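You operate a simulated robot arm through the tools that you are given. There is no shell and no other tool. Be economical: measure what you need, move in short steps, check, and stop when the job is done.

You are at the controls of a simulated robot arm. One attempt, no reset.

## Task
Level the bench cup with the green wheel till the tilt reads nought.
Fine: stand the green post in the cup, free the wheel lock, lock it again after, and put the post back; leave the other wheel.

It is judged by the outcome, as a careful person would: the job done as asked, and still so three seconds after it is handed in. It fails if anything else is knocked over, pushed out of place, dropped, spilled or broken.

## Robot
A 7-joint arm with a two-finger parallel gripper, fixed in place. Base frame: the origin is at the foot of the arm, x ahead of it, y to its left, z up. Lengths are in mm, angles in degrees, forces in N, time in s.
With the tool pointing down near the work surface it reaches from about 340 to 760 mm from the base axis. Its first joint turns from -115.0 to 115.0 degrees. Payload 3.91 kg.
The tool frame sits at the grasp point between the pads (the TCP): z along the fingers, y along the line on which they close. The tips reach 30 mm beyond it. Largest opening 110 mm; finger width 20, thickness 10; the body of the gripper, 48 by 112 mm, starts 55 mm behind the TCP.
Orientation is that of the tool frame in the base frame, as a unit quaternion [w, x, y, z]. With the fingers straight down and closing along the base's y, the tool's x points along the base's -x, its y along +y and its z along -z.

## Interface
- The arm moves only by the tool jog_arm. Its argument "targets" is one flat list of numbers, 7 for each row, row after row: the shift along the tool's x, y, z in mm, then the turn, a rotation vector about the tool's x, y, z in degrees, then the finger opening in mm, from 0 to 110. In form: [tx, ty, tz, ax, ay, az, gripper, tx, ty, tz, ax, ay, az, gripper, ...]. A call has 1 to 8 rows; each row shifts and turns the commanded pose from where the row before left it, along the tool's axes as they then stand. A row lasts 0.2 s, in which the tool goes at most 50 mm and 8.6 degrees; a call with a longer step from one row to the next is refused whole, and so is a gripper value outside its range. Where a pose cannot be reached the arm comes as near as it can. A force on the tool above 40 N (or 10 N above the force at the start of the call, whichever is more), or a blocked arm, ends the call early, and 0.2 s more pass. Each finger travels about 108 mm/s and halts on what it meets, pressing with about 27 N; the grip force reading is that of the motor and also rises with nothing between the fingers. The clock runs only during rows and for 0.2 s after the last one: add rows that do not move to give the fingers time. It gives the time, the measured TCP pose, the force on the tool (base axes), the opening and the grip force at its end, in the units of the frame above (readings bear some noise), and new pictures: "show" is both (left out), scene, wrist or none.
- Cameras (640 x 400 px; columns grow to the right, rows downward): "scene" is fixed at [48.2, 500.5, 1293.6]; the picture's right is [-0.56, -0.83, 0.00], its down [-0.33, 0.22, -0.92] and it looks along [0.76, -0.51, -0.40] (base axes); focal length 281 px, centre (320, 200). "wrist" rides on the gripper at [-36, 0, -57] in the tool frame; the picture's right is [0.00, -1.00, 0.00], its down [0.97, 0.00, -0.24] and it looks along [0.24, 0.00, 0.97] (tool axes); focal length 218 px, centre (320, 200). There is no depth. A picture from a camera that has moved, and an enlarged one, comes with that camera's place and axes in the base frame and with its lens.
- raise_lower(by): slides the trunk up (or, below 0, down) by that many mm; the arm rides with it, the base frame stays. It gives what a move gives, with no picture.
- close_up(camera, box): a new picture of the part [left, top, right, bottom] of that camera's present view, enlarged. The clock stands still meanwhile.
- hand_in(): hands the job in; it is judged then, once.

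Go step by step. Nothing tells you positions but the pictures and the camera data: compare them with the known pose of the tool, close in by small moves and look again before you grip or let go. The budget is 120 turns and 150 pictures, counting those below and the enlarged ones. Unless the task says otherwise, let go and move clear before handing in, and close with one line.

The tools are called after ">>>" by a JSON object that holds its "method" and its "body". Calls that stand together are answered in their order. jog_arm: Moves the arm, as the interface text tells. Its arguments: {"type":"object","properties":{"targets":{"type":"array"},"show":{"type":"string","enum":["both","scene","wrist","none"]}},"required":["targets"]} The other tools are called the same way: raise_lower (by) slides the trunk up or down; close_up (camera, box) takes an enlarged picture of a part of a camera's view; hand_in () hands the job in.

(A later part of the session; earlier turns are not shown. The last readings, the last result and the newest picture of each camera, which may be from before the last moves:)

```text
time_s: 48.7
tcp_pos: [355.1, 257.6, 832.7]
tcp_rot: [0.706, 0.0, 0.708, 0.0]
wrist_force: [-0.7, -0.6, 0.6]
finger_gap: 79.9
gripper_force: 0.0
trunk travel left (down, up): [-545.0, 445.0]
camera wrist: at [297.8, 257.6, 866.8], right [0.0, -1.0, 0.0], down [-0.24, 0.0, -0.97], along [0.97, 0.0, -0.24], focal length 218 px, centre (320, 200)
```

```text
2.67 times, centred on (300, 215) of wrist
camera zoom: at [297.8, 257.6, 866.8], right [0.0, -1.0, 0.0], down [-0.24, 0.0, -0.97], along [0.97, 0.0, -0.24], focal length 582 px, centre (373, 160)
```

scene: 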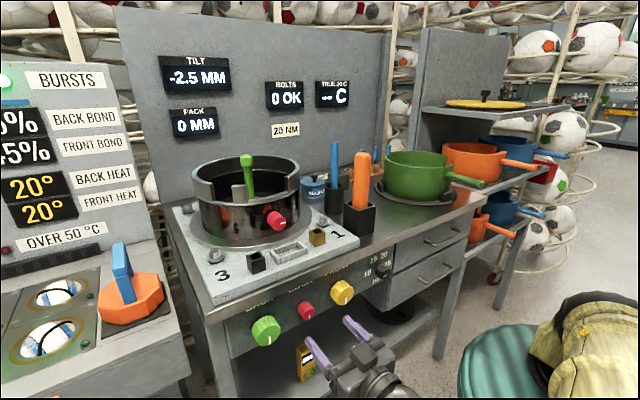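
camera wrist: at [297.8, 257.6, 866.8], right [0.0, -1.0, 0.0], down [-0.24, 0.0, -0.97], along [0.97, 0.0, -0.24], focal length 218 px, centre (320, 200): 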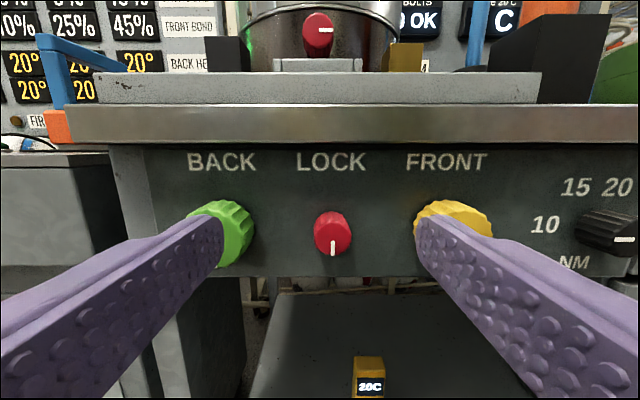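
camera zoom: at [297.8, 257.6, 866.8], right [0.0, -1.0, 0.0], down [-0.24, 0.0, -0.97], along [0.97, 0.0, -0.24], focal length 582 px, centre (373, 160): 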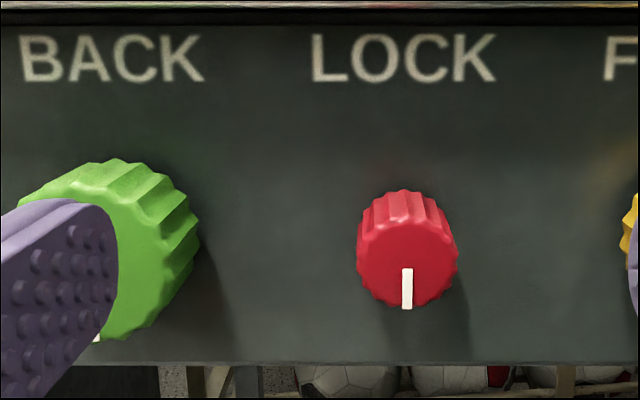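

No travel marks. I line up on the LOCK knob first, standing off, with the fingers opened 60.

>>> {"method": "jog_arm", "body": {"targets": [22, -5.5, 20, 0, 0, 0, 60, 21.7, -5.5, 25, 0, 0, 0, 60, 0, 0, 20, 0, 0, 0, 60, 0, 0, 0, 0, 0, 0, 60]}}

```text
time_s: 49.7
tcp_pos: [419.0, 245.7, 788.1]
tcp_rot: [0.706, 0.0, 0.708, 0.0]
wrist_force: [0.5, -1.0, -0.5]
finger_gap: 60.3
gripper_force: 0.2
trunk travel left (down, up): [-545.0, 445.0]
camera wrist: at [363.3, 245.3, 823.0], right [0.0, -1.0, 0.0], down [-0.24, 0.0, -0.97], along [0.97, 0.0, -0.24], focal length 218 px, centre (320, 200)
```

scene: 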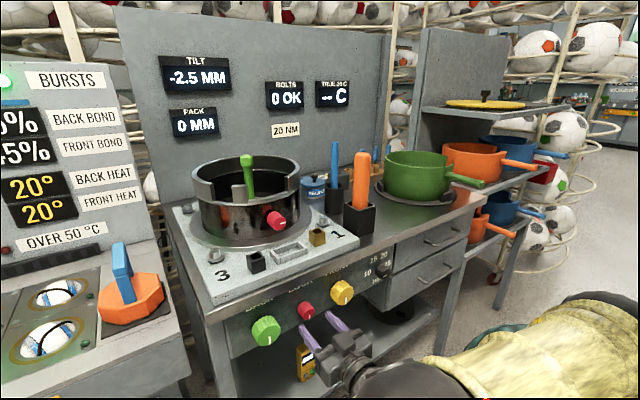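
wrist: 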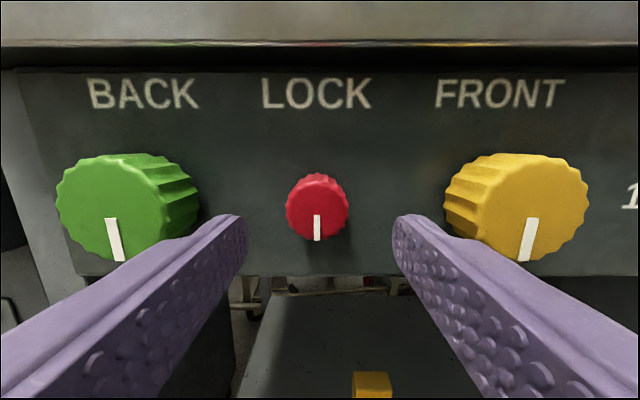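

Triangulated: red knob face at (490,247,787), ~37 mm wide. Move in so tips overlap it by ~12 mm, then close.

>>> {"method": "jog_arm", "body": {"targets": [0.5, 0.6, 25, 0, 0, 0, 60, 0.5, 0.6, 20, 0, 0, 0, 60, 0, 0, 8, 0, 0, 0, 60, 0, 0, 0, 0, 0, 0, 60], "show": "wrist"}}

```text
time_s: 50.7
tcp_pos: [471.2, 247.6, 787.3]
tcp_rot: [0.706, -0.001, 0.708, 0.0]
wrist_force: [-9.9, 0.1, -0.5]
finger_gap: 60.2
gripper_force: 0.2
trunk travel left (down, up): [-545.0, 445.0]
camera wrist: at [414.3, 248.4, 822.4], right [0.0, -1.0, 0.0], down [-0.24, 0.0, -0.97], along [0.97, 0.0, -0.24], focal length 218 px, centre (320, 200)
```

wrist: 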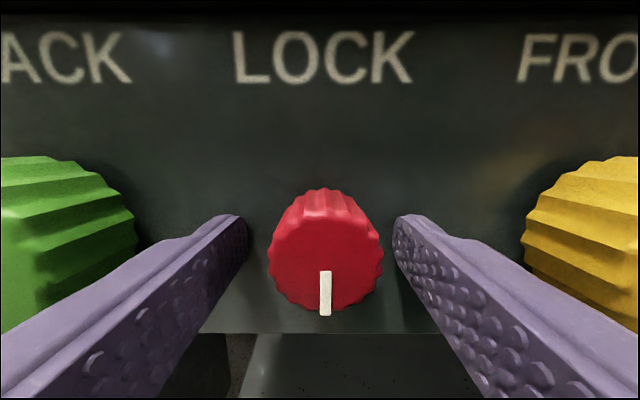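

Tips touch the panel (−10 N), so the panel is at x≈501. Back off 3 mm and close on the knob.

>>> {"method": "jog_arm", "body": {"targets": [0, -0.8, -3, 0, 0, 0, 60, 0, 0, 0, 0, 0, 0, 45, 0, 0, 0, 0, 0, 0, 28, 0, 0, 0, 0, 0, 0, 28], "show": "none"}}

```text
time_s: 51.7
tcp_pos: [469.3, 246.9, 788.0]
tcp_rot: [0.707, 0.0, 0.707, 0.001]
wrist_force: [3.0, -3.8, -0.1]
finger_gap: 31.9
gripper_force: 45.5
trunk travel left (down, up): [-545.0, 445.0]
```

Gripped (gap 32). Turn counter-clockwise in small steps and watch force.

>>> {"method": "jog_arm", "body": {"targets": [0, 0, 0, 0, 0, -8, 28, 0, 0, 0, 0, 0, -8, 28, 0, 0, 0, 0, 0, -8, 28]}}

```text
time_s: 52.5
tcp_pos: [469.6, 245.9, 787.7]
tcp_rot: [0.691, -0.147, 0.692, -0.148]
wrist_force: [0.0, -15.1, -2.1]
finger_gap: 31.7
gripper_force: 44.7
trunk travel left (down, up): [-545.0, 445.0]
camera wrist: at [412.6, 259.9, 819.6], right [0.0, -0.91, 0.41], down [-0.24, -0.4, -0.89], along [0.97, -0.1, -0.22], focal length 218 px, centre (320, 200)
```

scene: 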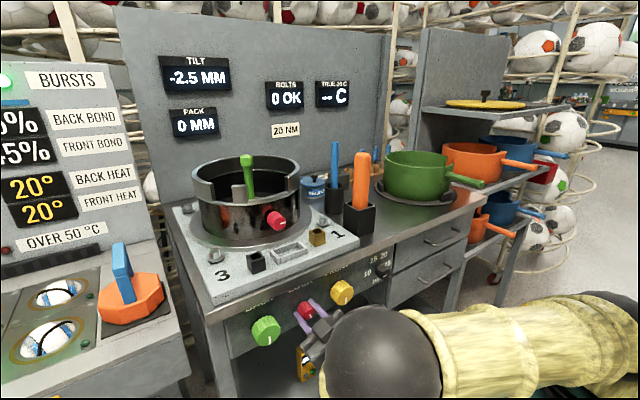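
wrist: 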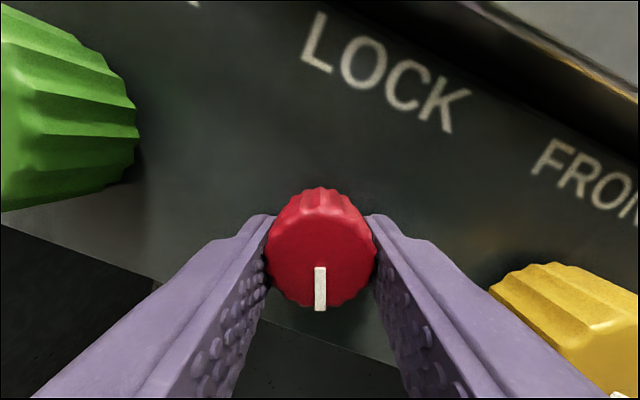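

The knob turns with the gripper. I continue counter-clockwise to about 90°, easing sideways slightly.

>>> {"method": "jog_arm", "body": {"targets": [0, -0.8, 0, 0, 0, -8, 28, 0, 0, 0, 0, 0, -8, 28, 0, 0, 0, 0, 0, -8, 28, 0, 0, 0, 0, 0, -8, 28], "show": "wrist"}}

```text
time_s: 53.5
tcp_pos: [469.5, 243.4, 788.9]
tcp_rot: [0.624, -0.331, 0.624, -0.333]
wrist_force: [2.9, -21.1, 16.2]
finger_gap: 31.8
gripper_force: 44.6
trunk travel left (down, up): [-545.0, 445.0]
camera wrist: at [412.6, 273.2, 808.2], right [0.0, -0.56, 0.83], down [-0.24, -0.8, -0.54], along [0.97, -0.2, -0.13], focal length 218 px, centre (320, 200)
```

wrist: 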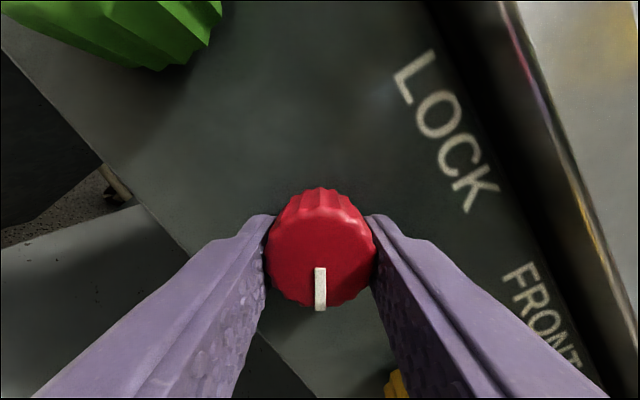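

Turned about 56°. Side force has grown, so I recentre a little and go on to 90°.

>>> {"method": "jog_arm", "body": {"targets": [1.1, -2, 0, 0, 0, 0, 28, 0, 0, 0, 0, 0, -8.5, 28, 0, 0, 0, 0, 0, -8.5, 28], "show": "none"}}

>>> {"method": "jog_arm", "body": {"targets": [0, 0, 0, 0, 0, -8.5, 28, 0, 0, 0, 0, 0, -8.5, 28, 0, 0, 0, 0, 0, 0, 28]}}

```text
time_s: 54.3
tcp_pos: [470.7, 242.5, 791.3]
tcp_rot: [0.569, -0.42, 0.568, -0.421]
wrist_force: [-0.5, -14.5, 22.8]
finger_gap: 31.8
gripper_force: 44.6
trunk travel left (down, up): [-545.0, 445.0]
```

```text
time_s: 55.1
tcp_pos: [469.3, 241.7, 791.7]
tcp_rot: [0.502, -0.498, 0.499, -0.501]
wrist_force: [5.9, -10.4, 34.4]
finger_gap: 31.9
gripper_force: 45.1
trunk travel left (down, up): [-545.0, 445.0]
camera wrist: at [412.5, 278.5, 790.4], right [0.0, 0.0, 1.0], down [-0.24, -0.97, 0.0], along [0.97, -0.24, 0.0], focal length 218 px, centre (320, 200)
```

scene: 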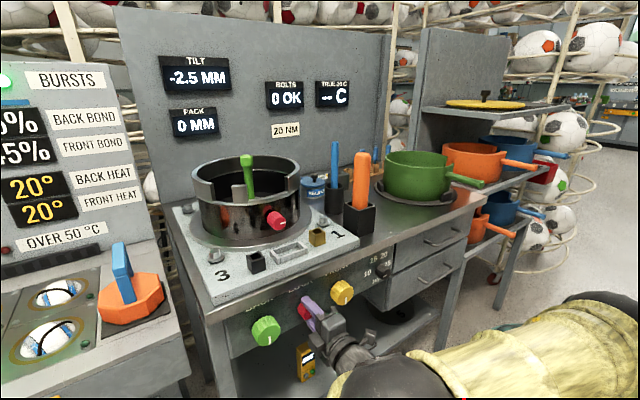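
wrist: 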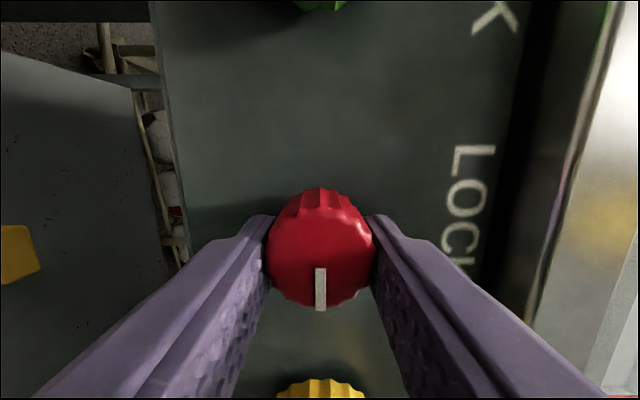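

The drift shows the knob's axis is really at about (246.5, 792); the turn is a clean 90° CCW. I relieve the load, release and back off.

>>> {"method": "jog_arm", "body": {"targets": [2, -2, 0, 0, 0, 0, 28, 0, 0, 0, 0, 0, 0, 40, 0, 0, 0, 0, 0, 0, 60, 0, 0, -30, 0, 0, 0, 60, 0, 0, -40, 0, 0, 0, 60, 0, 0, 0, 0, 0, 8.5, 80, 0, 0, 0, 0, 0, 8.5, 80], "show": "wrist"}}

```text
time_s: 56.7
tcp_pos: [398.9, 242.7, 791.3]
tcp_rot: [0.569, -0.42, 0.569, -0.419]
wrist_force: [-0.5, -0.3, -0.8]
finger_gap: 80.0
gripper_force: 0.0
trunk travel left (down, up): [-545.0, 445.0]
camera wrist: at [341.6, 276.8, 800.1], right [0.0, -0.29, 0.96], down [-0.24, -0.93, -0.29], along [0.97, -0.23, -0.07], focal length 218 px, centre (320, 200)
```

wrist: 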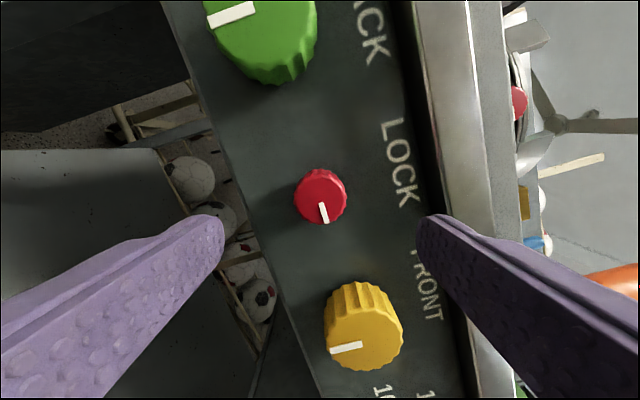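

The lock indicator now points right (90° turned). I roll back to level and shift to the green wheel.

>>> {"method": "jog_arm", "body": {"targets": [0, 0, 0, 0, 0, 8.5, 90, 0, 0, 0, 0, 0, 8.5, 90, 0, 0, 0, 0, 0, 8.5, 90, 0, 0, 0, 0, 0, 8.5, 90, 0, 0, 0, 0, 0, 8.5, 90, 0, 0, 0, 0, 0, 8.5, 90, 0, 0, 0, 0, 0, 8.5, 90, 0, 0, 0, 0, 0, 8.5, 90], "show": "none"}}

>>> {"method": "jog_arm", "body": {"targets": [0, 40, 0, 0, 0, 5, 90, 0, 40, 0, 0, 0, 0, 90, 0, 38, 0, 0, 0, 0, 90, 0, 0, 0, 0, 0, 0, 90], "show": "wrist"}}

```text
time_s: 58.5
tcp_pos: [401.0, 241.7, 789.4]
tcp_rot: [0.706, -0.03, 0.707, -0.03]
wrist_force: [-0.2, 0.1, -0.7]
finger_gap: 89.9
gripper_force: 0.1
trunk travel left (down, up): [-545.0, 445.0]
```

```text
time_s: 59.5
tcp_pos: [401.3, 363.3, 786.1]
tcp_rot: [0.707, 0.001, 0.708, 0.0]
wrist_force: [0.2, 0.2, 0.9]
finger_gap: 90.1
gripper_force: 0.1
trunk travel left (down, up): [-545.0, 445.0]
camera wrist: at [343.4, 362.6, 821.2], right [0.0, -1.0, 0.0], down [-0.24, 0.0, -0.97], along [0.97, 0.0, -0.24], focal length 218 px, centre (320, 200)
```

wrist: 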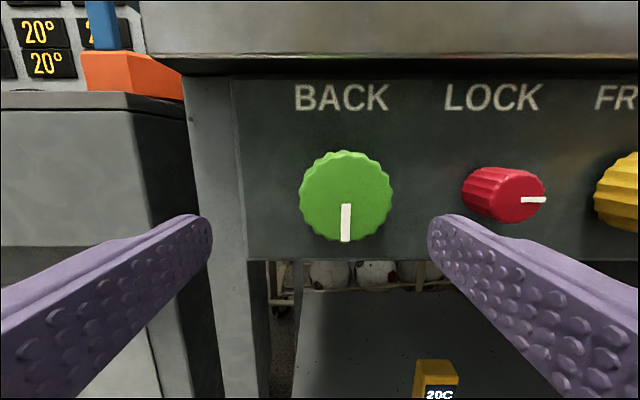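

Green wheel axis is about (346.5, 791), 58 mm wide. I align and move in with 80 mm opening.

>>> {"method": "jog_arm", "body": {"targets": [-5, -16.5, 0, 0, 0, 0, 80, 0, 0, 25, 0, 0, 0, 80, 0, 0, 25, 0, 0, 0, 80, 0, 0, 10, 0, 0, 0, 80, 0, 0, 0, 0, 0, 0, 80], "show": "wrist"}}

```text
time_s: 60.7
tcp_pos: [460.5, 344.3, 791.7]
tcp_rot: [0.707, -0.001, 0.708, 0.001]
wrist_force: [0.8, -0.1, -0.4]
finger_gap: 80.0
gripper_force: 0.1
trunk travel left (down, up): [-545.0, 445.0]
camera wrist: at [403.9, 344.2, 826.4], right [0.0, -1.0, 0.0], down [-0.24, 0.0, -0.97], along [0.97, 0.0, -0.24], focal length 218 px, centre (320, 200)
```

wrist: 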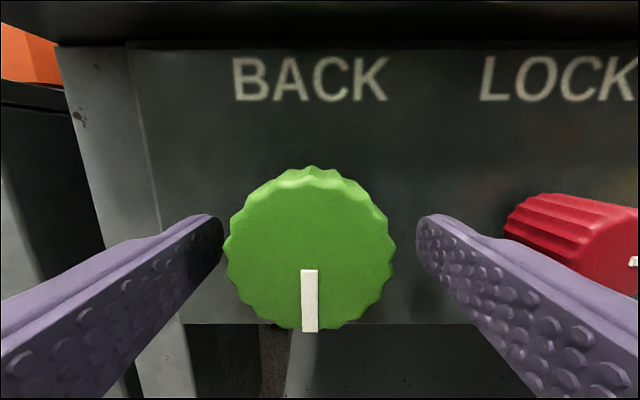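

Wheel centre is 3 mm further left; shift and close.

>>> {"method": "jog_arm", "body": {"targets": [-0.5, 3.2, 0, 0, 0, 0, 80, 0, 0, 0, 0, 0, 0, 65, 0, 0, 0, 0, 0, 0, 51, 0, 0, 0, 0, 0, 0, 51], "show": "none"}}

>>> {"method": "jog_arm", "body": {"targets": [0, 0, 0, 0, 0, -5, 51, 0, 0, 0, 0, 0, -5, 51, 0, 0, 0, 0, 0, 0, 51]}}

>>> {"method": "close_up", "body": {"camera": "scene", "box": [150, 50, 250, 140]}}

```text
time_s: 61.7
tcp_pos: [459.9, 348.0, 790.9]
tcp_rot: [0.706, 0.0, 0.708, 0.001]
wrist_force: [2.9, 4.1, 1.5]
finger_gap: 53.8
gripper_force: 45.4
trunk travel left (down, up): [-545.0, 445.0]
```

```text
time_s: 62.5
tcp_pos: [460.1, 347.5, 791.6]
tcp_rot: [0.704, -0.062, 0.705, -0.062]
wrist_force: [3.7, 4.0, 2.0]
finger_gap: 53.9
gripper_force: 44.9
trunk travel left (down, up): [-545.0, 445.0]
camera wrist: at [403.6, 353.9, 826.0], right [0.0, -0.98, 0.17], down [-0.24, -0.17, -0.96], along [0.97, -0.04, -0.24], focal length 218 px, centre (320, 200)
```

scene: 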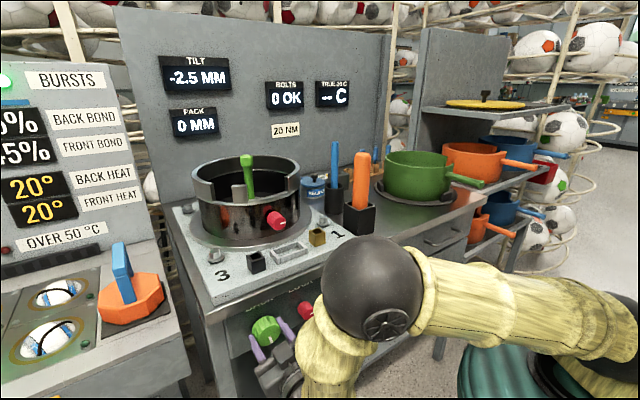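
wrist: 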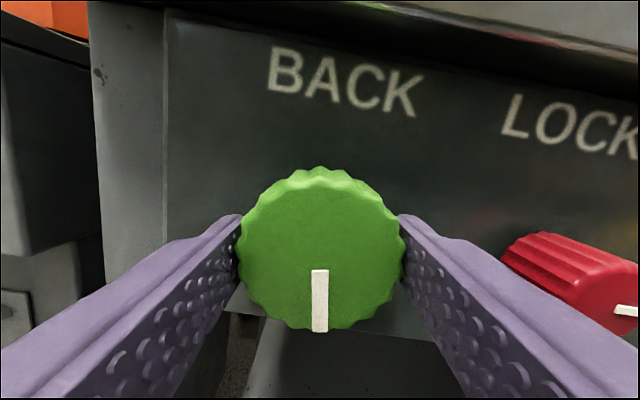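

```text
4.44 times, centred on (200, 95) of scene
camera zoom: at [48.2, 500.5, 1293.6], right [-0.56, -0.83, 0.0], down [-0.33, 0.22, -0.92], along [0.76, -0.51, -0.4], focal length 1251 px, centre (853, 667)
```

zoom: 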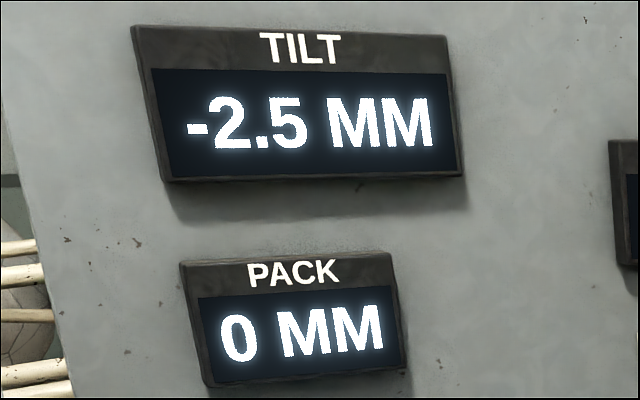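

The wheel turned 10° with no change yet. I continue 32° the same way to see the response.

>>> {"method": "jog_arm", "body": {"targets": [0, 0, 0, 0, 0, -8, 51, 0, 0, 0, 0, 0, -8, 51, 0, 0, 0, 0, 0, -8, 51, 0, 0, 0, 0, 0, -8, 51, 0, 0, 0, 0, 0, 0, 51]}}

```text
time_s: 63.7
tcp_pos: [460.5, 347.8, 791.3]
tcp_rot: [0.659, -0.254, 0.661, -0.254]
wrist_force: [5.6, 2.4, -3.8]
finger_gap: 53.8
gripper_force: 45.5
trunk travel left (down, up): [-545.0, 445.0]
camera wrist: at [403.6, 371.7, 817.5], right [0.0, -0.74, 0.67], down [-0.24, -0.65, -0.72], along [0.97, -0.16, -0.18], focal length 218 px, centre (320, 200)
```

scene: 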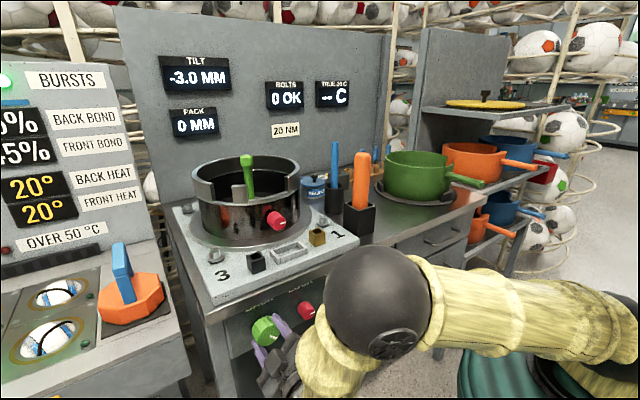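
wrist: 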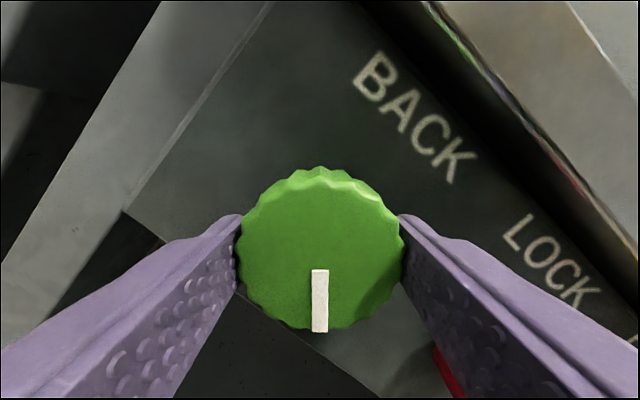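

The lock is free, but tilt went to −3.0: wrong direction. I turn clockwise.

>>> {"method": "jog_arm", "body": {"targets": [0, 0, 0, 0, 0, 8.5, 51, 0, 0, 0, 0, 0, 8.5, 51, 0, 0, 0, 0, 0, 8.5, 51, 0, 0, 0, 0, 0, 8.5, 51, 0, 0, 0, 0, 0, 8.5, 51, 0, 0, 0, 0, 0, 8.5, 51, 0, 0, 0, 0, 0, 8.5, 51, 0, 0, 0, 0, 0, 8.5, 51], "show": "scene"}}

>>> {"method": "jog_arm", "body": {"targets": [0, 0, 0, 0, 0, 8.5, 51, 0, 0, 0, 0, 0, 8.5, 51, 0, 0, 0, 0, 0, 8.5, 51, 0, 0, 0, 0, 0, 8.5, 51, 0, 0, 0, 0, 0, 8.5, 51, 0, 0, 0, 0, 0, 8.5, 51, 0, 0, 0, 0, 0, 0, 51]}}

```text
time_s: 65.5
tcp_pos: [459.9, 348.5, 792.2]
tcp_rot: [0.689, 0.16, 0.689, 0.159]
wrist_force: [8.9, 4.1, -1.5]
finger_gap: 53.7
gripper_force: 44.2
trunk travel left (down, up): [-545.0, 445.0]
```

scene: 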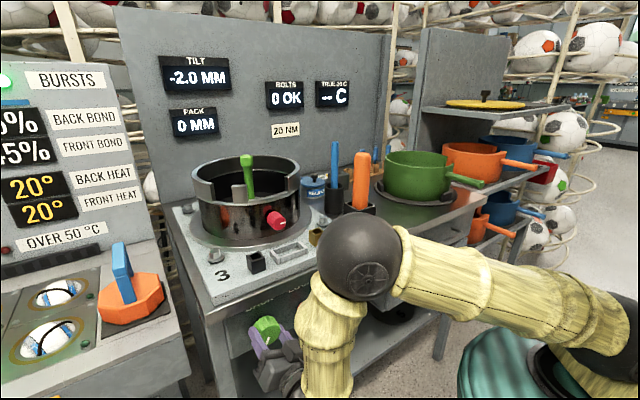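

```text
time_s: 67.1
tcp_pos: [460.7, 348.2, 791.9]
tcp_rot: [0.552, 0.442, 0.554, 0.44]
wrist_force: [6.6, 1.4, -8.3]
finger_gap: 53.7
gripper_force: 44.5
trunk travel left (down, up): [-545.0, 445.0]
camera wrist: at [403.4, 312.6, 799.0], right [0.0, -0.22, -0.97], down [-0.24, 0.95, -0.22], along [0.97, 0.23, -0.06], focal length 218 px, centre (320, 200)
```

scene: 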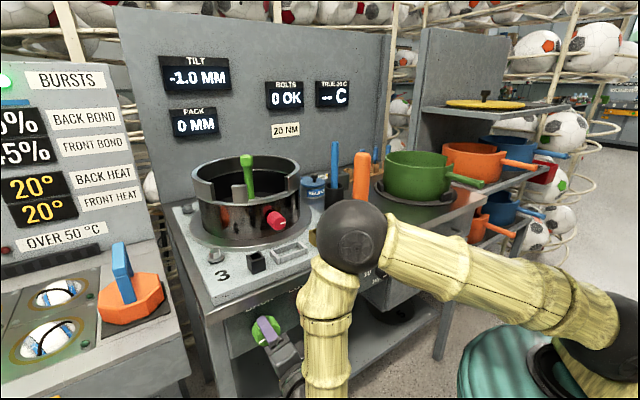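
wrist: 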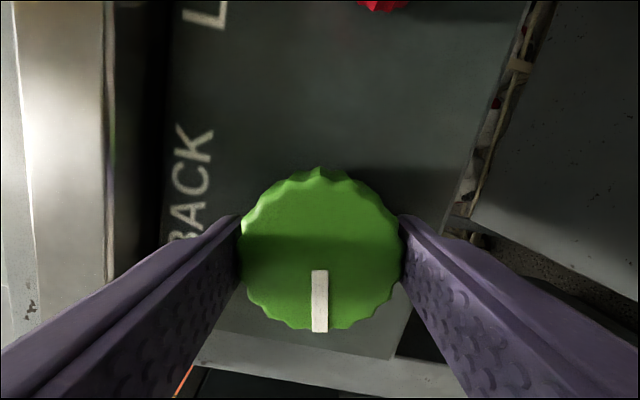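

Tilt is −1.0 at +77°; about 60° per mm. Continue clockwise 43°.

>>> {"method": "jog_arm", "body": {"targets": [0, 0, 0, 0, 0, 8.5, 51, 0, 0, 0, 0, 0, 8.5, 51, 0, 0, 0, 0, 0, 8.5, 51, 0, 0, 0, 0, 0, 8.5, 51, 0, 0, 0, 0, 0, 8.5, 51, 0, 0, 0, 0, 0, 0, 51], "show": "scene"}}

```text
time_s: 68.5
tcp_pos: [459.7, 349.1, 790.8]
tcp_rot: [0.356, 0.612, 0.355, 0.611]
wrist_force: [8.4, 1.2, -7.9]
finger_gap: 53.9
gripper_force: 44.2
trunk travel left (down, up): [-545.0, 445.0]
```

scene: 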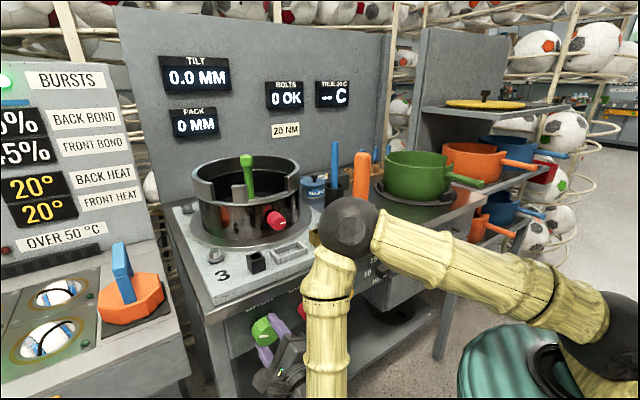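

Tilt reads 0.0. To be sure I'm in the middle of the zero band, I probe slightly further for its edge.

>>> {"method": "jog_arm", "body": {"targets": [0, 0, 0, 0, 0, 7, 51, 0, 0, 0, 0, 0, 0, 51], "show": "scene"}}

```text
time_s: 69.1
tcp_pos: [460.0, 347.6, 792.5]
tcp_rot: [0.318, 0.632, 0.318, 0.631]
wrist_force: [14.0, 11.1, -1.9]
finger_gap: 53.6
gripper_force: 45.5
trunk travel left (down, up): [-545.0, 445.0]
```

scene: 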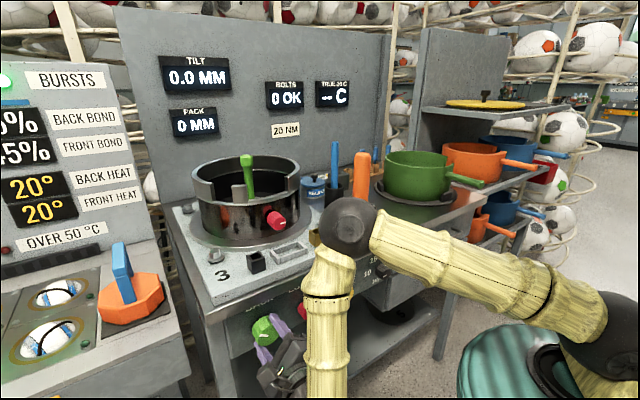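

Still 0.0 at +126°. One more small probe.

>>> {"method": "jog_arm", "body": {"targets": [0, 0, 0, 0, 0, 7, 51, 0, 0, 0, 0, 0, 0, 51], "show": "both"}}

```text
time_s: 69.7
tcp_pos: [459.4, 348.7, 792.6]
tcp_rot: [0.278, 0.65, 0.279, 0.649]
wrist_force: [20.5, 15.1, 1.8]
finger_gap: 53.9
gripper_force: 44.9
trunk travel left (down, up): [-545.0, 445.0]
camera wrist: at [403.3, 321.5, 766.0], right [0.0, 0.69, -0.72], down [-0.24, 0.7, 0.67], along [0.97, 0.17, 0.16], focal length 218 px, centre (320, 200)
```

scene: 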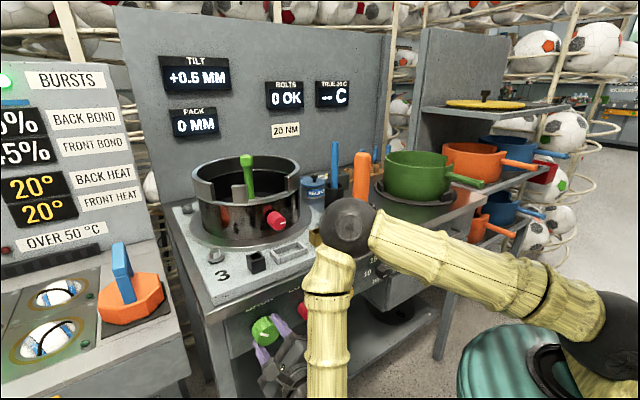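
wrist: 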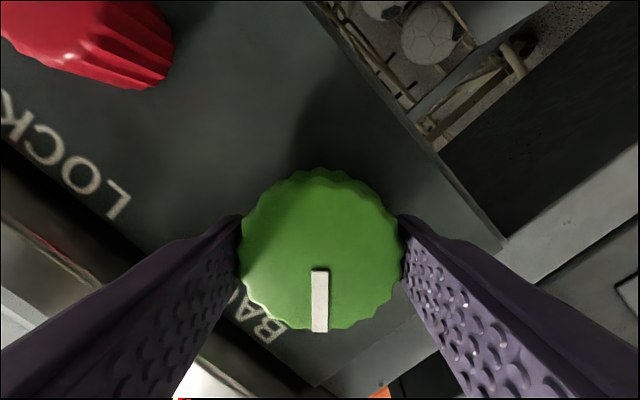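

+0.5 appears at +133°, so the zero band centres near +118°. Turn back 16°.

>>> {"method": "jog_arm", "body": {"targets": [0, 0, 0, 0, 0, -8, 51, 0, 0, 0, 0, 0, -8, 51, 0, 0, 0, 0, 0, 0, 51], "show": "scene"}}

```text
time_s: 70.5
tcp_pos: [459.9, 347.5, 791.7]
tcp_rot: [0.367, 0.604, 0.367, 0.604]
wrist_force: [22.5, 20.4, 9.6]
finger_gap: 53.8
gripper_force: 45.1
trunk travel left (down, up): [-545.0, 445.0]
```

scene: 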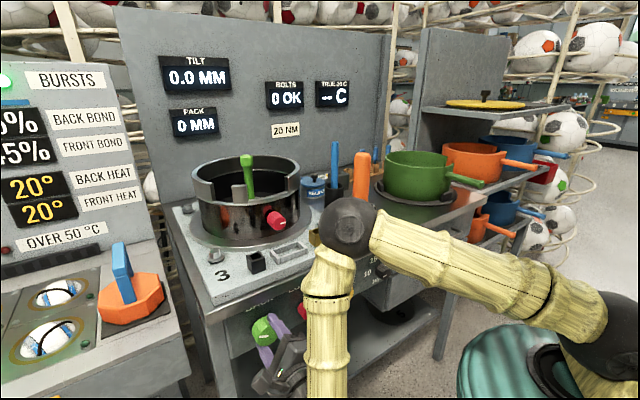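

Tilt 0.0, centred. I open the fingers and withdraw straight back.

>>> {"method": "jog_arm", "body": {"targets": [0, 0, 0, 0, 0, 0, 58, 0, 0, 0, 0, 0, 0, 75, 0, 0, 0, 0, 0, 0, 80, 0, 0, -30, 0, 0, 0, 80, 0, 0, -35, 0, 0, 0, 80, 0, 0, 0, 0, 0, 0, 80], "show": "both"}}

```text
time_s: 71.9
tcp_pos: [396.7, 344.4, 791.5]
tcp_rot: [0.367, 0.605, 0.367, 0.604]
wrist_force: [0.1, 0.2, 1.0]
finger_gap: 80.1
gripper_force: 0.0
trunk travel left (down, up): [-545.0, 445.0]
camera wrist: at [339.8, 313.0, 773.7], right [0.0, 0.46, -0.89], down [-0.24, 0.86, 0.45], along [0.97, 0.21, 0.11], focal length 218 px, centre (320, 200)
```

scene: 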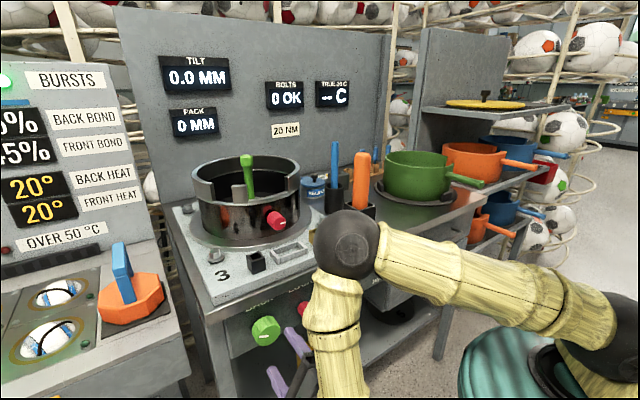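
wrist: 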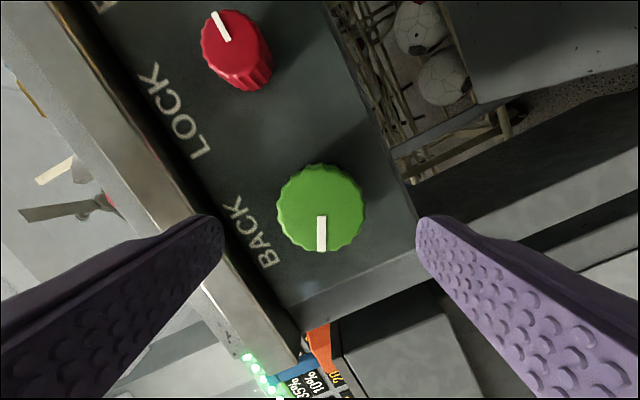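

Wheel stays at 0.0. Now roll back to level and go to the LOCK knob.

>>> {"method": "jog_arm", "body": {"targets": [0, 0, 0, 0, 0, -8.4, 60, 0, 0, 0, 0, 0, -8.4, 60, 0, 0, 0, 0, 0, -8.4, 60, 0, 0, 0, 0, 0, -8.4, 60, 0, 0, 0, 0, 0, -8.4, 60, 0, 0, 0, 0, 0, -8.4, 60, 0, 0, 0, 0, 0, -8.4, 60, 0, 0, 0, 0, 0, -8.4, 60], "show": "none"}}

>>> {"method": "jog_arm", "body": {"targets": [0, 0, 0, 0, 0, -8.4, 60, 0, 0, 0, 0, 0, -8.4, 60, 0, 0, 0, 0, 0, -8.4, 60, 0, 0, 0, 0, 0, -8.4, 60, 0, 0, 0, 0, 0, -8.4, 60, 0, 0, 0, 0, 0, -8.3, 60, 0, -49, 0, 0, 0, 0, 60, 0, -49, 0, 0, 0, 0, 60], "show": "wrist"}}

```text
time_s: 73.7
tcp_pos: [395.0, 347.2, 792.5]
tcp_rot: [0.64, 0.301, 0.641, 0.299]
wrist_force: [-1.0, -0.1, 0.2]
finger_gap: 59.9
gripper_force: 0.0
trunk travel left (down, up): [-545.0, 445.0]
```

```text
time_s: 75.5
tcp_pos: [394.3, 249.9, 792.9]
tcp_rot: [0.707, 0.001, 0.707, -0.001]
wrist_force: [0.5, 0.7, -0.1]
finger_gap: 60.0
gripper_force: 0.1
trunk travel left (down, up): [-545.0, 445.0]
camera wrist: at [337.4, 249.7, 827.4], right [0.0, -1.0, 0.0], down [-0.24, 0.0, -0.97], along [0.97, 0.0, -0.24], focal length 218 px, centre (320, 200)
```

wrist: 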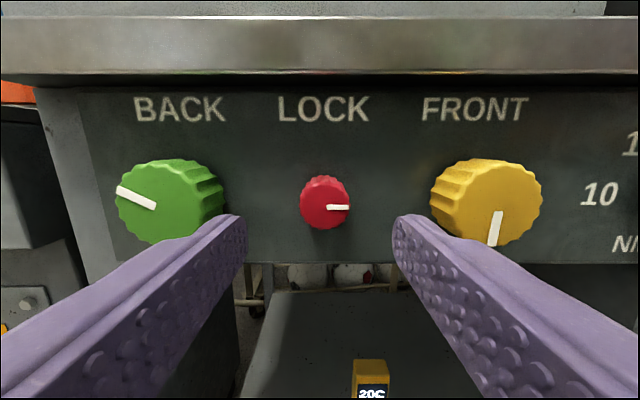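

Move onto the LOCK knob at (246.5, 791) and close.

>>> {"method": "jog_arm", "body": {"targets": [2, -3.4, 20, 0, 0, 0, 60, 0, 0, 30, 0, 0, 0, 60, 0, 0, 24, 0, 0, 0, 60, 0, 0, 0, 0, 0, 0, 60, 0, 0, 0, 0, 0, 0, 45, 0, 0, 0, 0, 0, 0, 28, 0, 0, 0, 0, 0, 0, 28], "show": "wrist"}}

```text
time_s: 77.1
tcp_pos: [469.5, 246.2, 789.3]
tcp_rot: [0.707, 0.0, 0.708, 0.0]
wrist_force: [3.6, 11.2, 1.3]
finger_gap: 33.1
gripper_force: 5.0
trunk travel left (down, up): [-545.0, 445.0]
camera wrist: at [412.7, 245.7, 825.1], right [0.0, -1.0, 0.0], down [-0.24, 0.0, -0.97], along [0.97, 0.0, -0.24], focal length 218 px, centre (320, 200)
```

wrist: 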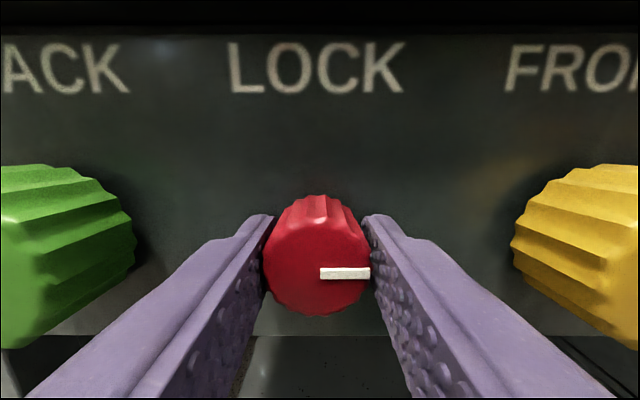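

Let the fingers settle, nudging 1 mm left, then turn clockwise.

>>> {"method": "jog_arm", "body": {"targets": [0, 1, 0, 0, 0, 0, 28, 0, 0, 0, 0, 0, 0, 28, 0, 0, 0, 0, 0, 8, 28, 0, 0, 0, 0, 0, 8, 28, 0, 0, 0, 0, 0, 8, 28], "show": "wrist"}}

```text
time_s: 78.3
tcp_pos: [469.1, 247.6, 790.0]
tcp_rot: [0.692, 0.146, 0.692, 0.148]
wrist_force: [1.2, 9.4, 1.6]
finger_gap: 32.3
gripper_force: 4.5
trunk travel left (down, up): [-545.0, 445.0]
camera wrist: at [412.0, 232.3, 822.2], right [0.0, -0.91, -0.41], down [-0.24, 0.4, -0.89], along [0.97, 0.1, -0.22], focal length 218 px, centre (320, 200)
```

wrist: 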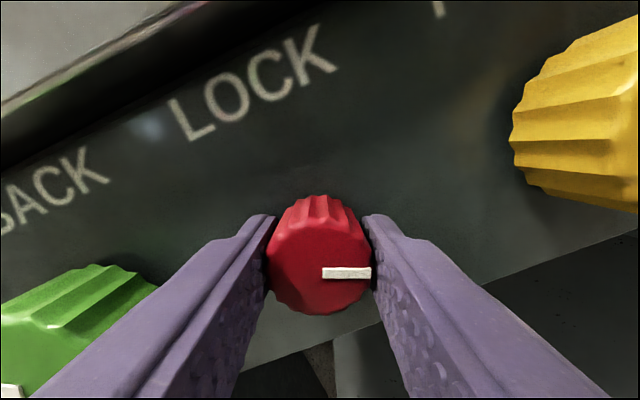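

It follows. Continue clockwise to 90° with a firmer grip.

>>> {"method": "jog_arm", "body": {"targets": [0, 0, 0, 0, 0, 0, 22, 0, 0, 0, 0, 0, 8.25, 22, 0, 0, 0, 0, 0, 8.25, 22, 0, 0, 0, 0, 0, 8.25, 22, 0, 0, 0, 0, 0, 8.25, 22, 0, 0, 0, 0, 0, 0, 22], "show": "none"}}

>>> {"method": "jog_arm", "body": {"targets": [0, 0, 0, 0, 0, 8.25, 22, 0, 0, 0, 0, 0, 8.25, 22, 0, 0, 0, 0, 0, 8.25, 22, 0, 0, 0, 0, 0, 8.25, 22, 0, 0, 0, 0, 0, 0, 22], "show": "both"}}

```text
time_s: 79.7
tcp_pos: [469.0, 248.3, 791.8]
tcp_rot: [0.621, 0.337, 0.622, 0.338]
wrist_force: [9.8, 15.0, 15.4]
finger_gap: 31.3
gripper_force: 45.2
trunk travel left (down, up): [-545.0, 445.0]
```

```text
time_s: 80.5
tcp_pos: [469.4, 249.1, 792.5]
tcp_rot: [0.531, 0.466, 0.529, 0.47]
wrist_force: [1.7, 6.5, 5.1]
finger_gap: 31.3
gripper_force: 45.2
trunk travel left (down, up): [-545.0, 445.0]
stopped in row 4: the force on the tool passed its limit (the readings are from after the stop); the commanded pose is now the measured one
camera wrist: at [412.1, 212.2, 794.8], right [0.0, -0.12, -0.99], down [-0.24, 0.96, -0.12], along [0.97, 0.24, -0.03], focal length 218 px, centre (320, 200)
```

scene: 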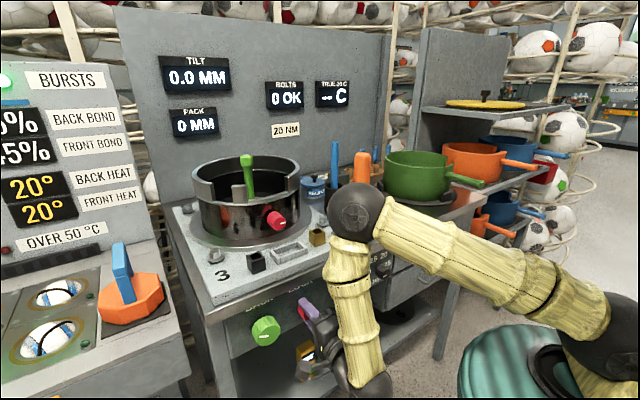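
wrist: 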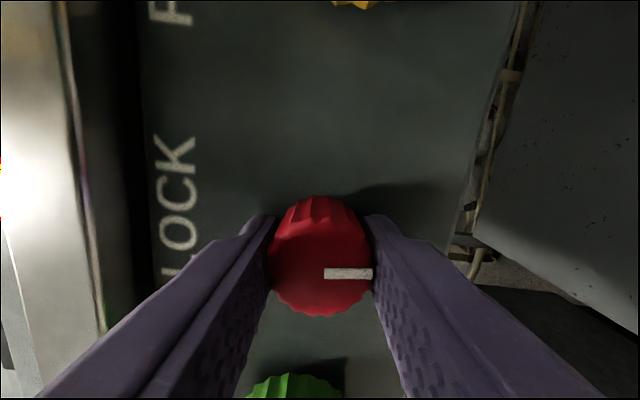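

Stopped at 83° on side force; the load is relieved now. I turn the remaining 7°.

>>> {"method": "jog_arm", "body": {"targets": [0, 0, 0, 0, 0, 3.5, 22, 0, 0, 0, 0, 0, 3.5, 22, 0, 0, 0, 0, 0, 0, 22], "show": "none"}}

```text
time_s: 81.3
tcp_pos: [469.4, 249.0, 792.1]
tcp_rot: [0.501, 0.498, 0.5, 0.501]
wrist_force: [5.3, 7.0, 7.6]
finger_gap: 31.1
gripper_force: 45.2
trunk travel left (down, up): [-545.0, 445.0]
```

Full 90° reached with small force. Release, withdraw and view.

>>> {"method": "jog_arm", "body": {"targets": [0, 0, 0, 0, 0, 0, 42, 0, 0, 0, 0, 0, 0, 60, 0, 0, 0, 0, 0, 0, 60, 0, 0, -30, 0, 0, 0, 60, 0, 0, -40, 0, 0, 0, 60, 0, 0, 0, 0, 0, 0, 60], "show": "wrist"}}

>>> {"method": "jog_arm", "body": {"targets": [0, 0, 0, 0, 0, -8.5, 60, 0, 0, 0, 0, 0, -8.5, 60, 0, 0, 0, 0, 0, -8.5, 60, 0, 0, 0, 0, 0, -8.5, 60, 0, 0, 0, 0, 0, -8.5, 60, 0, 0, 0, 0, 0, -8.5, 60, 0, 0, 0, 0, 0, -8.5, 60, 0, 0, 0, 0, 0, -8.5, 60], "show": "none"}}

>>> {"method": "jog_arm", "body": {"targets": [0, 0, -20, 0, 0, -8.5, 60, 0, 0, -20, 0, 0, -8.5, 60, 0, 0, 0, 0, 0, -5, 60, 0, 0, 0, 0, 0, 0, 60], "show": "both"}}

```text
time_s: 82.7
tcp_pos: [396.8, 248.6, 792.1]
tcp_rot: [0.501, 0.498, 0.5, 0.501]
wrist_force: [0.0, 0.2, -0.1]
finger_gap: 60.4
gripper_force: 0.0
trunk travel left (down, up): [-545.0, 445.0]
camera wrist: at [339.9, 212.5, 791.3], right [0.0, 0.0, -1.0], down [-0.24, 0.97, 0.0], along [0.97, 0.24, 0.0], focal length 218 px, centre (320, 200)
```

wrist: 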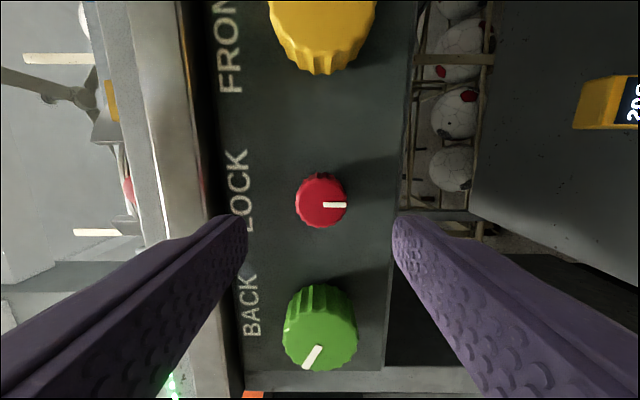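

```text
time_s: 84.5
tcp_pos: [398.3, 247.3, 791.0]
tcp_rot: [0.695, 0.134, 0.694, 0.133]
wrist_force: [-1.1, -0.3, 0.8]
finger_gap: 59.9
gripper_force: 0.0
trunk travel left (down, up): [-545.0, 445.0]
```

```text
time_s: 85.5
tcp_pos: [359.5, 248.0, 790.2]
tcp_rot: [0.708, -0.002, 0.706, -0.001]
wrist_force: [-0.3, 0.3, -1.1]
finger_gap: 60.1
gripper_force: 0.1
trunk travel left (down, up): [-545.0, 445.0]
camera wrist: at [302.4, 247.5, 826.7], right [0.0, -1.0, 0.0], down [-0.24, 0.0, -0.97], along [0.97, 0.0, -0.24], focal length 218 px, centre (320, 200)
```

scene: 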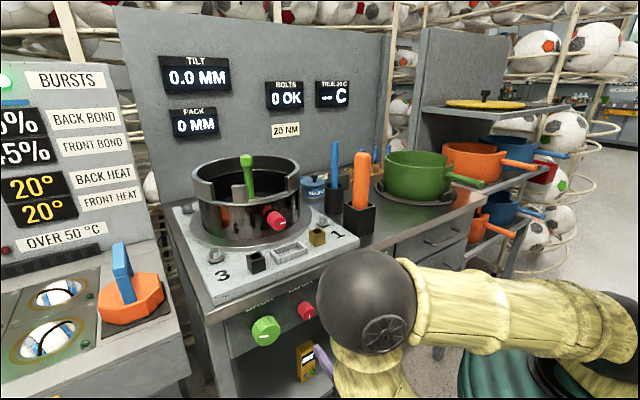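
wrist: 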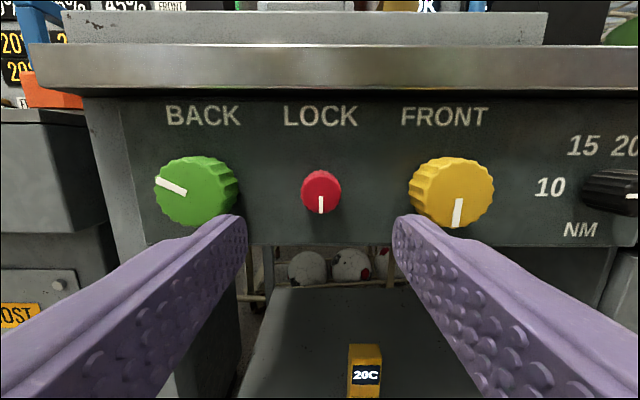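

Lock indicator is back where it was and tilt holds at 0.0. Now I raise the trunk and pitch the tool back to fetch the post.

>>> {"method": "raise_lower", "body": {"by": 400}}

>>> {"method": "jog_arm", "body": {"targets": [0, 0, 0, 0, 8.5, 0, 60, 0, 0, 0, 0, 8.5, 0, 60, 0, 0, 0, 0, 8.5, 0, 60, 0, 0, 0, 0, 8.5, 0, 60, 0, 0, 0, 0, 8.5, 0, 60, 0, 0, 0, 0, 8.5, 0, 60, 0, 0, 0, 0, 8.5, 0, 60, 0, 0, 0, 0, 5.1, 0, 60], "show": "none"}}

```text
time_s: 89.4
tcp_pos: [359.2, 248.4, 1193.1]
tcp_rot: [0.708, -0.001, 0.706, -0.002]
wrist_force: [-0.1, -0.5, 0.0]
finger_gap: 59.9
gripper_force: 0.1
trunk travel left (down, up): [-945.0, 45.0]
```

```text
time_s: 91.2
tcp_pos: [360.8, 247.9, 1191.8]
tcp_rot: [0.221, -0.001, 0.975, -0.002]
wrist_force: [-0.1, -0.6, 0.2]
finger_gap: 59.9
gripper_force: 0.1
trunk travel left (down, up): [-945.0, 45.0]
```

Carry forward above the cup.

>>> {"method": "jog_arm", "body": {"targets": [-39.5, 1.25, 15.6, 0, 0, 0, 60, -39.5, 1.25, 15.6, 0, 0, 0, 60, -39.5, 1.25, 15.6, 0, 0, 0, 60, -39.5, 1.25, 15.6, 0, 0, 0, 60, -39.5, 1.25, 15.6, 0, 0, 0, 60, -39.5, 1.25, 15.6, 0, 0, 0, 60, -39.5, 1.25, 15.6, 0, 0, 0, 60, -39.5, 1.25, 15.6, 0, 0, 0, 60], "show": "wrist"}}

```text
time_s: 93.0
tcp_pos: [699.3, 256.2, 1216.8]
tcp_rot: [0.22, 0.0, 0.976, -0.001]
wrist_force: [0.2, 0.1, 0.2]
finger_gap: 60.1
gripper_force: 0.0
trunk travel left (down, up): [-945.0, 45.0]
camera wrist: at [707.3, 256.3, 1281.5], right [0.0, -1.0, 0.0], down [-0.98, 0.0, -0.2], along [0.2, 0.0, -0.98], focal length 218 px, centre (320, 200)
```

wrist: 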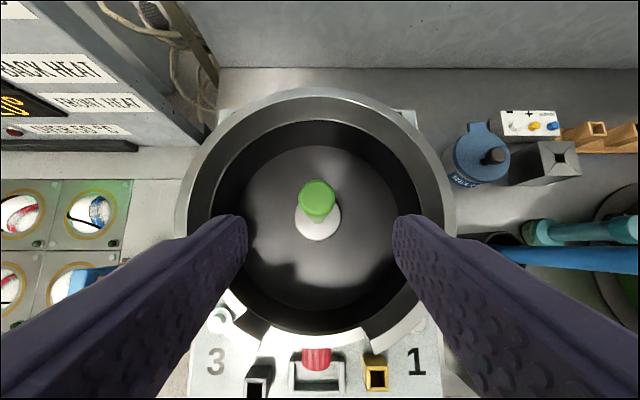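

The post stands where I left it. Descend over it and close.

>>> {"method": "jog_arm", "body": {"targets": [-4.2, 1, 44.6, 0, 0, 0, 60, -4.2, 1, 44.6, 0, 0, 0, 60, 13.4, 0, 28, 0, 0, 0, 60, 13.4, 0, 28, 0, 0, 0, 60, 0, 0, 0, 0, 0, 0, 60], "show": "wrist"}}

```text
time_s: 94.2
tcp_pos: [746.0, 259.3, 1074.5]
tcp_rot: [0.221, -0.001, 0.975, -0.002]
wrist_force: [0.0, -0.6, 0.4]
finger_gap: 60.0
gripper_force: 0.1
trunk travel left (down, up): [-945.0, 45.0]
camera wrist: at [754.4, 259.5, 1141.6], right [0.0, -1.0, 0.0], down [-0.98, 0.0, -0.2], along [0.2, 0.0, -0.98], focal length 218 px, centre (320, 200)
```

wrist: 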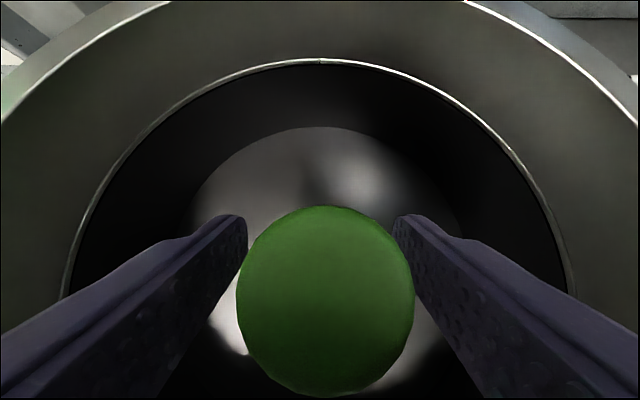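

Centred within about 1.5 mm; close and lift.

>>> {"method": "jog_arm", "body": {"targets": [0, -1.2, 0, 0, 0, 0, 60, 0, 0, 0, 0, 0, 0, 40, 0, 0, 0, 0, 0, 0, 20, 0, 0, 0, 0, 0, 0, 20, 0, 0, 0, 0, 0, 0, 20], "show": "none"}}

>>> {"method": "jog_arm", "body": {"targets": [-4, 0, -9, 0, 0, 0, 20, -13, 0, -27, 0, 0, 0, 20, -18, 0, -38, 0, 0, 0, 20, -18, 0, -38, 0, 0, 0, 20, -18, 0, -38, 0, 0, 0, 20, -18, 0, -38, 0, 0, 0, 20, 0, 0, 0, 0, 0, 0, 20], "show": "scene"}}

```text
time_s: 95.4
tcp_pos: [745.4, 257.0, 1075.5]
tcp_rot: [0.221, -0.001, 0.975, -0.001]
wrist_force: [0.6, 0.1, 0.0]
finger_gap: 31.2
gripper_force: 26.8
trunk travel left (down, up): [-945.0, 45.0]
```

```text
time_s: 97.0
tcp_pos: [744.7, 259.8, 1288.0]
tcp_rot: [0.221, -0.001, 0.975, -0.001]
wrist_force: [0.5, 0.4, -2.2]
finger_gap: 31.1
gripper_force: 27.0
trunk travel left (down, up): [-945.0, 45.0]
```

scene: 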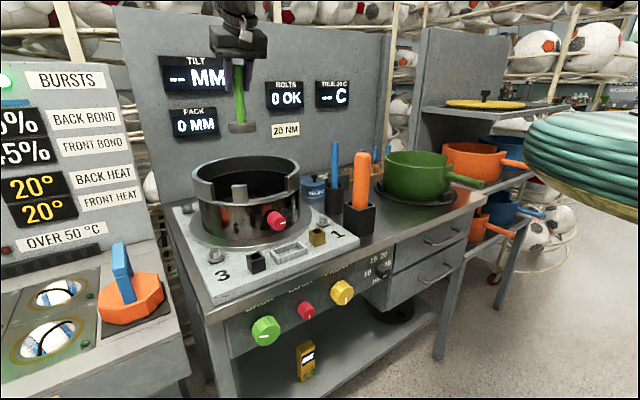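

Post held. Back off in x, then across to its old place.

>>> {"method": "jog_arm", "body": {"targets": [36, 0, -17.2, 0, 0, 0, 20, 36, 0, -17.2, 0, 0, 0, 20, 36, 0, -17.2, 0, 0, 0, 20, 36, 0, -17.2, 0, 0, 0, 20, 0, -46, 0, 0, 0, 0, 20, 0, -46, 0, 0, 0, 0, 20, 0, -46, 0, 0, 0, 0, 20, 0, -46, 0, 0, 0, 0, 20], "show": "none"}}

>>> {"method": "jog_arm", "body": {"targets": [0, -46, 0, 0, 0, 0, 20, 0, -46, 0, 0, 0, 0, 20, 0, -46, 0, 0, 0, 0, 20, 0, -46, 0, 0, 0, 0, 20, 0, 0, 0, 0, 0, 0, 20], "show": "none"}}

```text
time_s: 98.8
tcp_pos: [583.4, 71.0, 1283.9]
tcp_rot: [0.222, -0.001, 0.975, -0.001]
wrist_force: [0.2, 0.0, -2.6]
finger_gap: 31.3
gripper_force: 26.8
trunk travel left (down, up): [-945.0, 45.0]
```

```text
time_s: 100.0
tcp_pos: [587.1, -107.3, 1286.3]
tcp_rot: [0.221, -0.002, 0.975, -0.001]
wrist_force: [0.3, 0.4, -2.6]
finger_gap: 31.1
gripper_force: 26.8
trunk travel left (down, up): [-945.0, 45.0]
```

Adjust 3 mm and descend to just above the bench.

>>> {"method": "jog_arm", "body": {"targets": [18.5, -3.5, 36.5, 0, 0, 0, 20, 17.8, 0, 37, 0, 0, 0, 20, 17.8, 0, 37, 0, 0, 0, 20, 17.8, 0, 37, 0, 0, 0, 20, 17.8, 0, 37, 0, 0, 0, 20, 17.3, 0, 36, 0, 0, 0, 20, 0, 0, 0, 0, 0, 0, 20], "show": "both"}}

```text
time_s: 101.6
tcp_pos: [581.0, -113.1, 1038.8]
tcp_rot: [0.222, -0.001, 0.975, -0.001]
wrist_force: [0.1, -0.7, -2.4]
finger_gap: 30.9
gripper_force: 26.5
trunk travel left (down, up): [-945.0, 45.0]
camera wrist: at [588.6, -112.8, 1104.8], right [0.0, -1.0, 0.0], down [-0.98, 0.0, -0.2], along [0.2, 0.0, -0.98], focal length 218 px, centre (320, 200)
```

scene: 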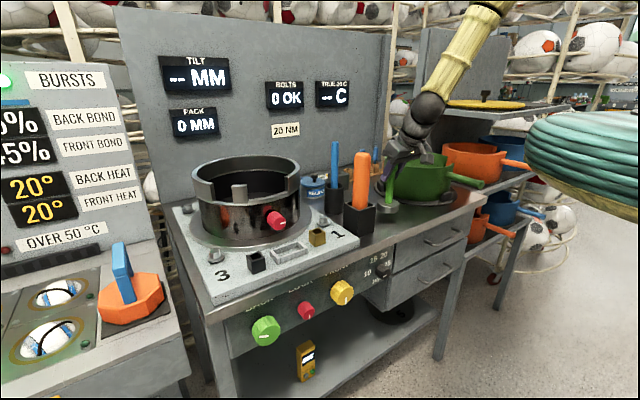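
wrist: 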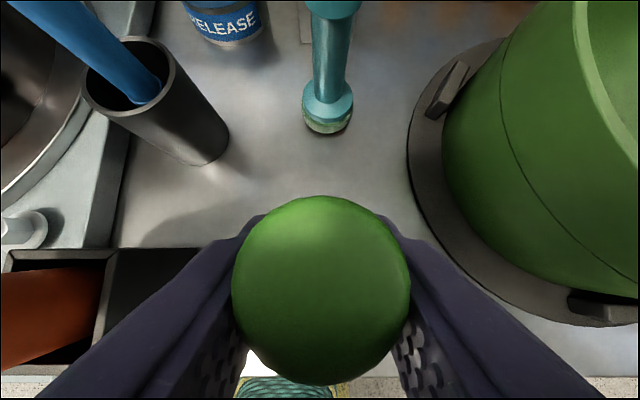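

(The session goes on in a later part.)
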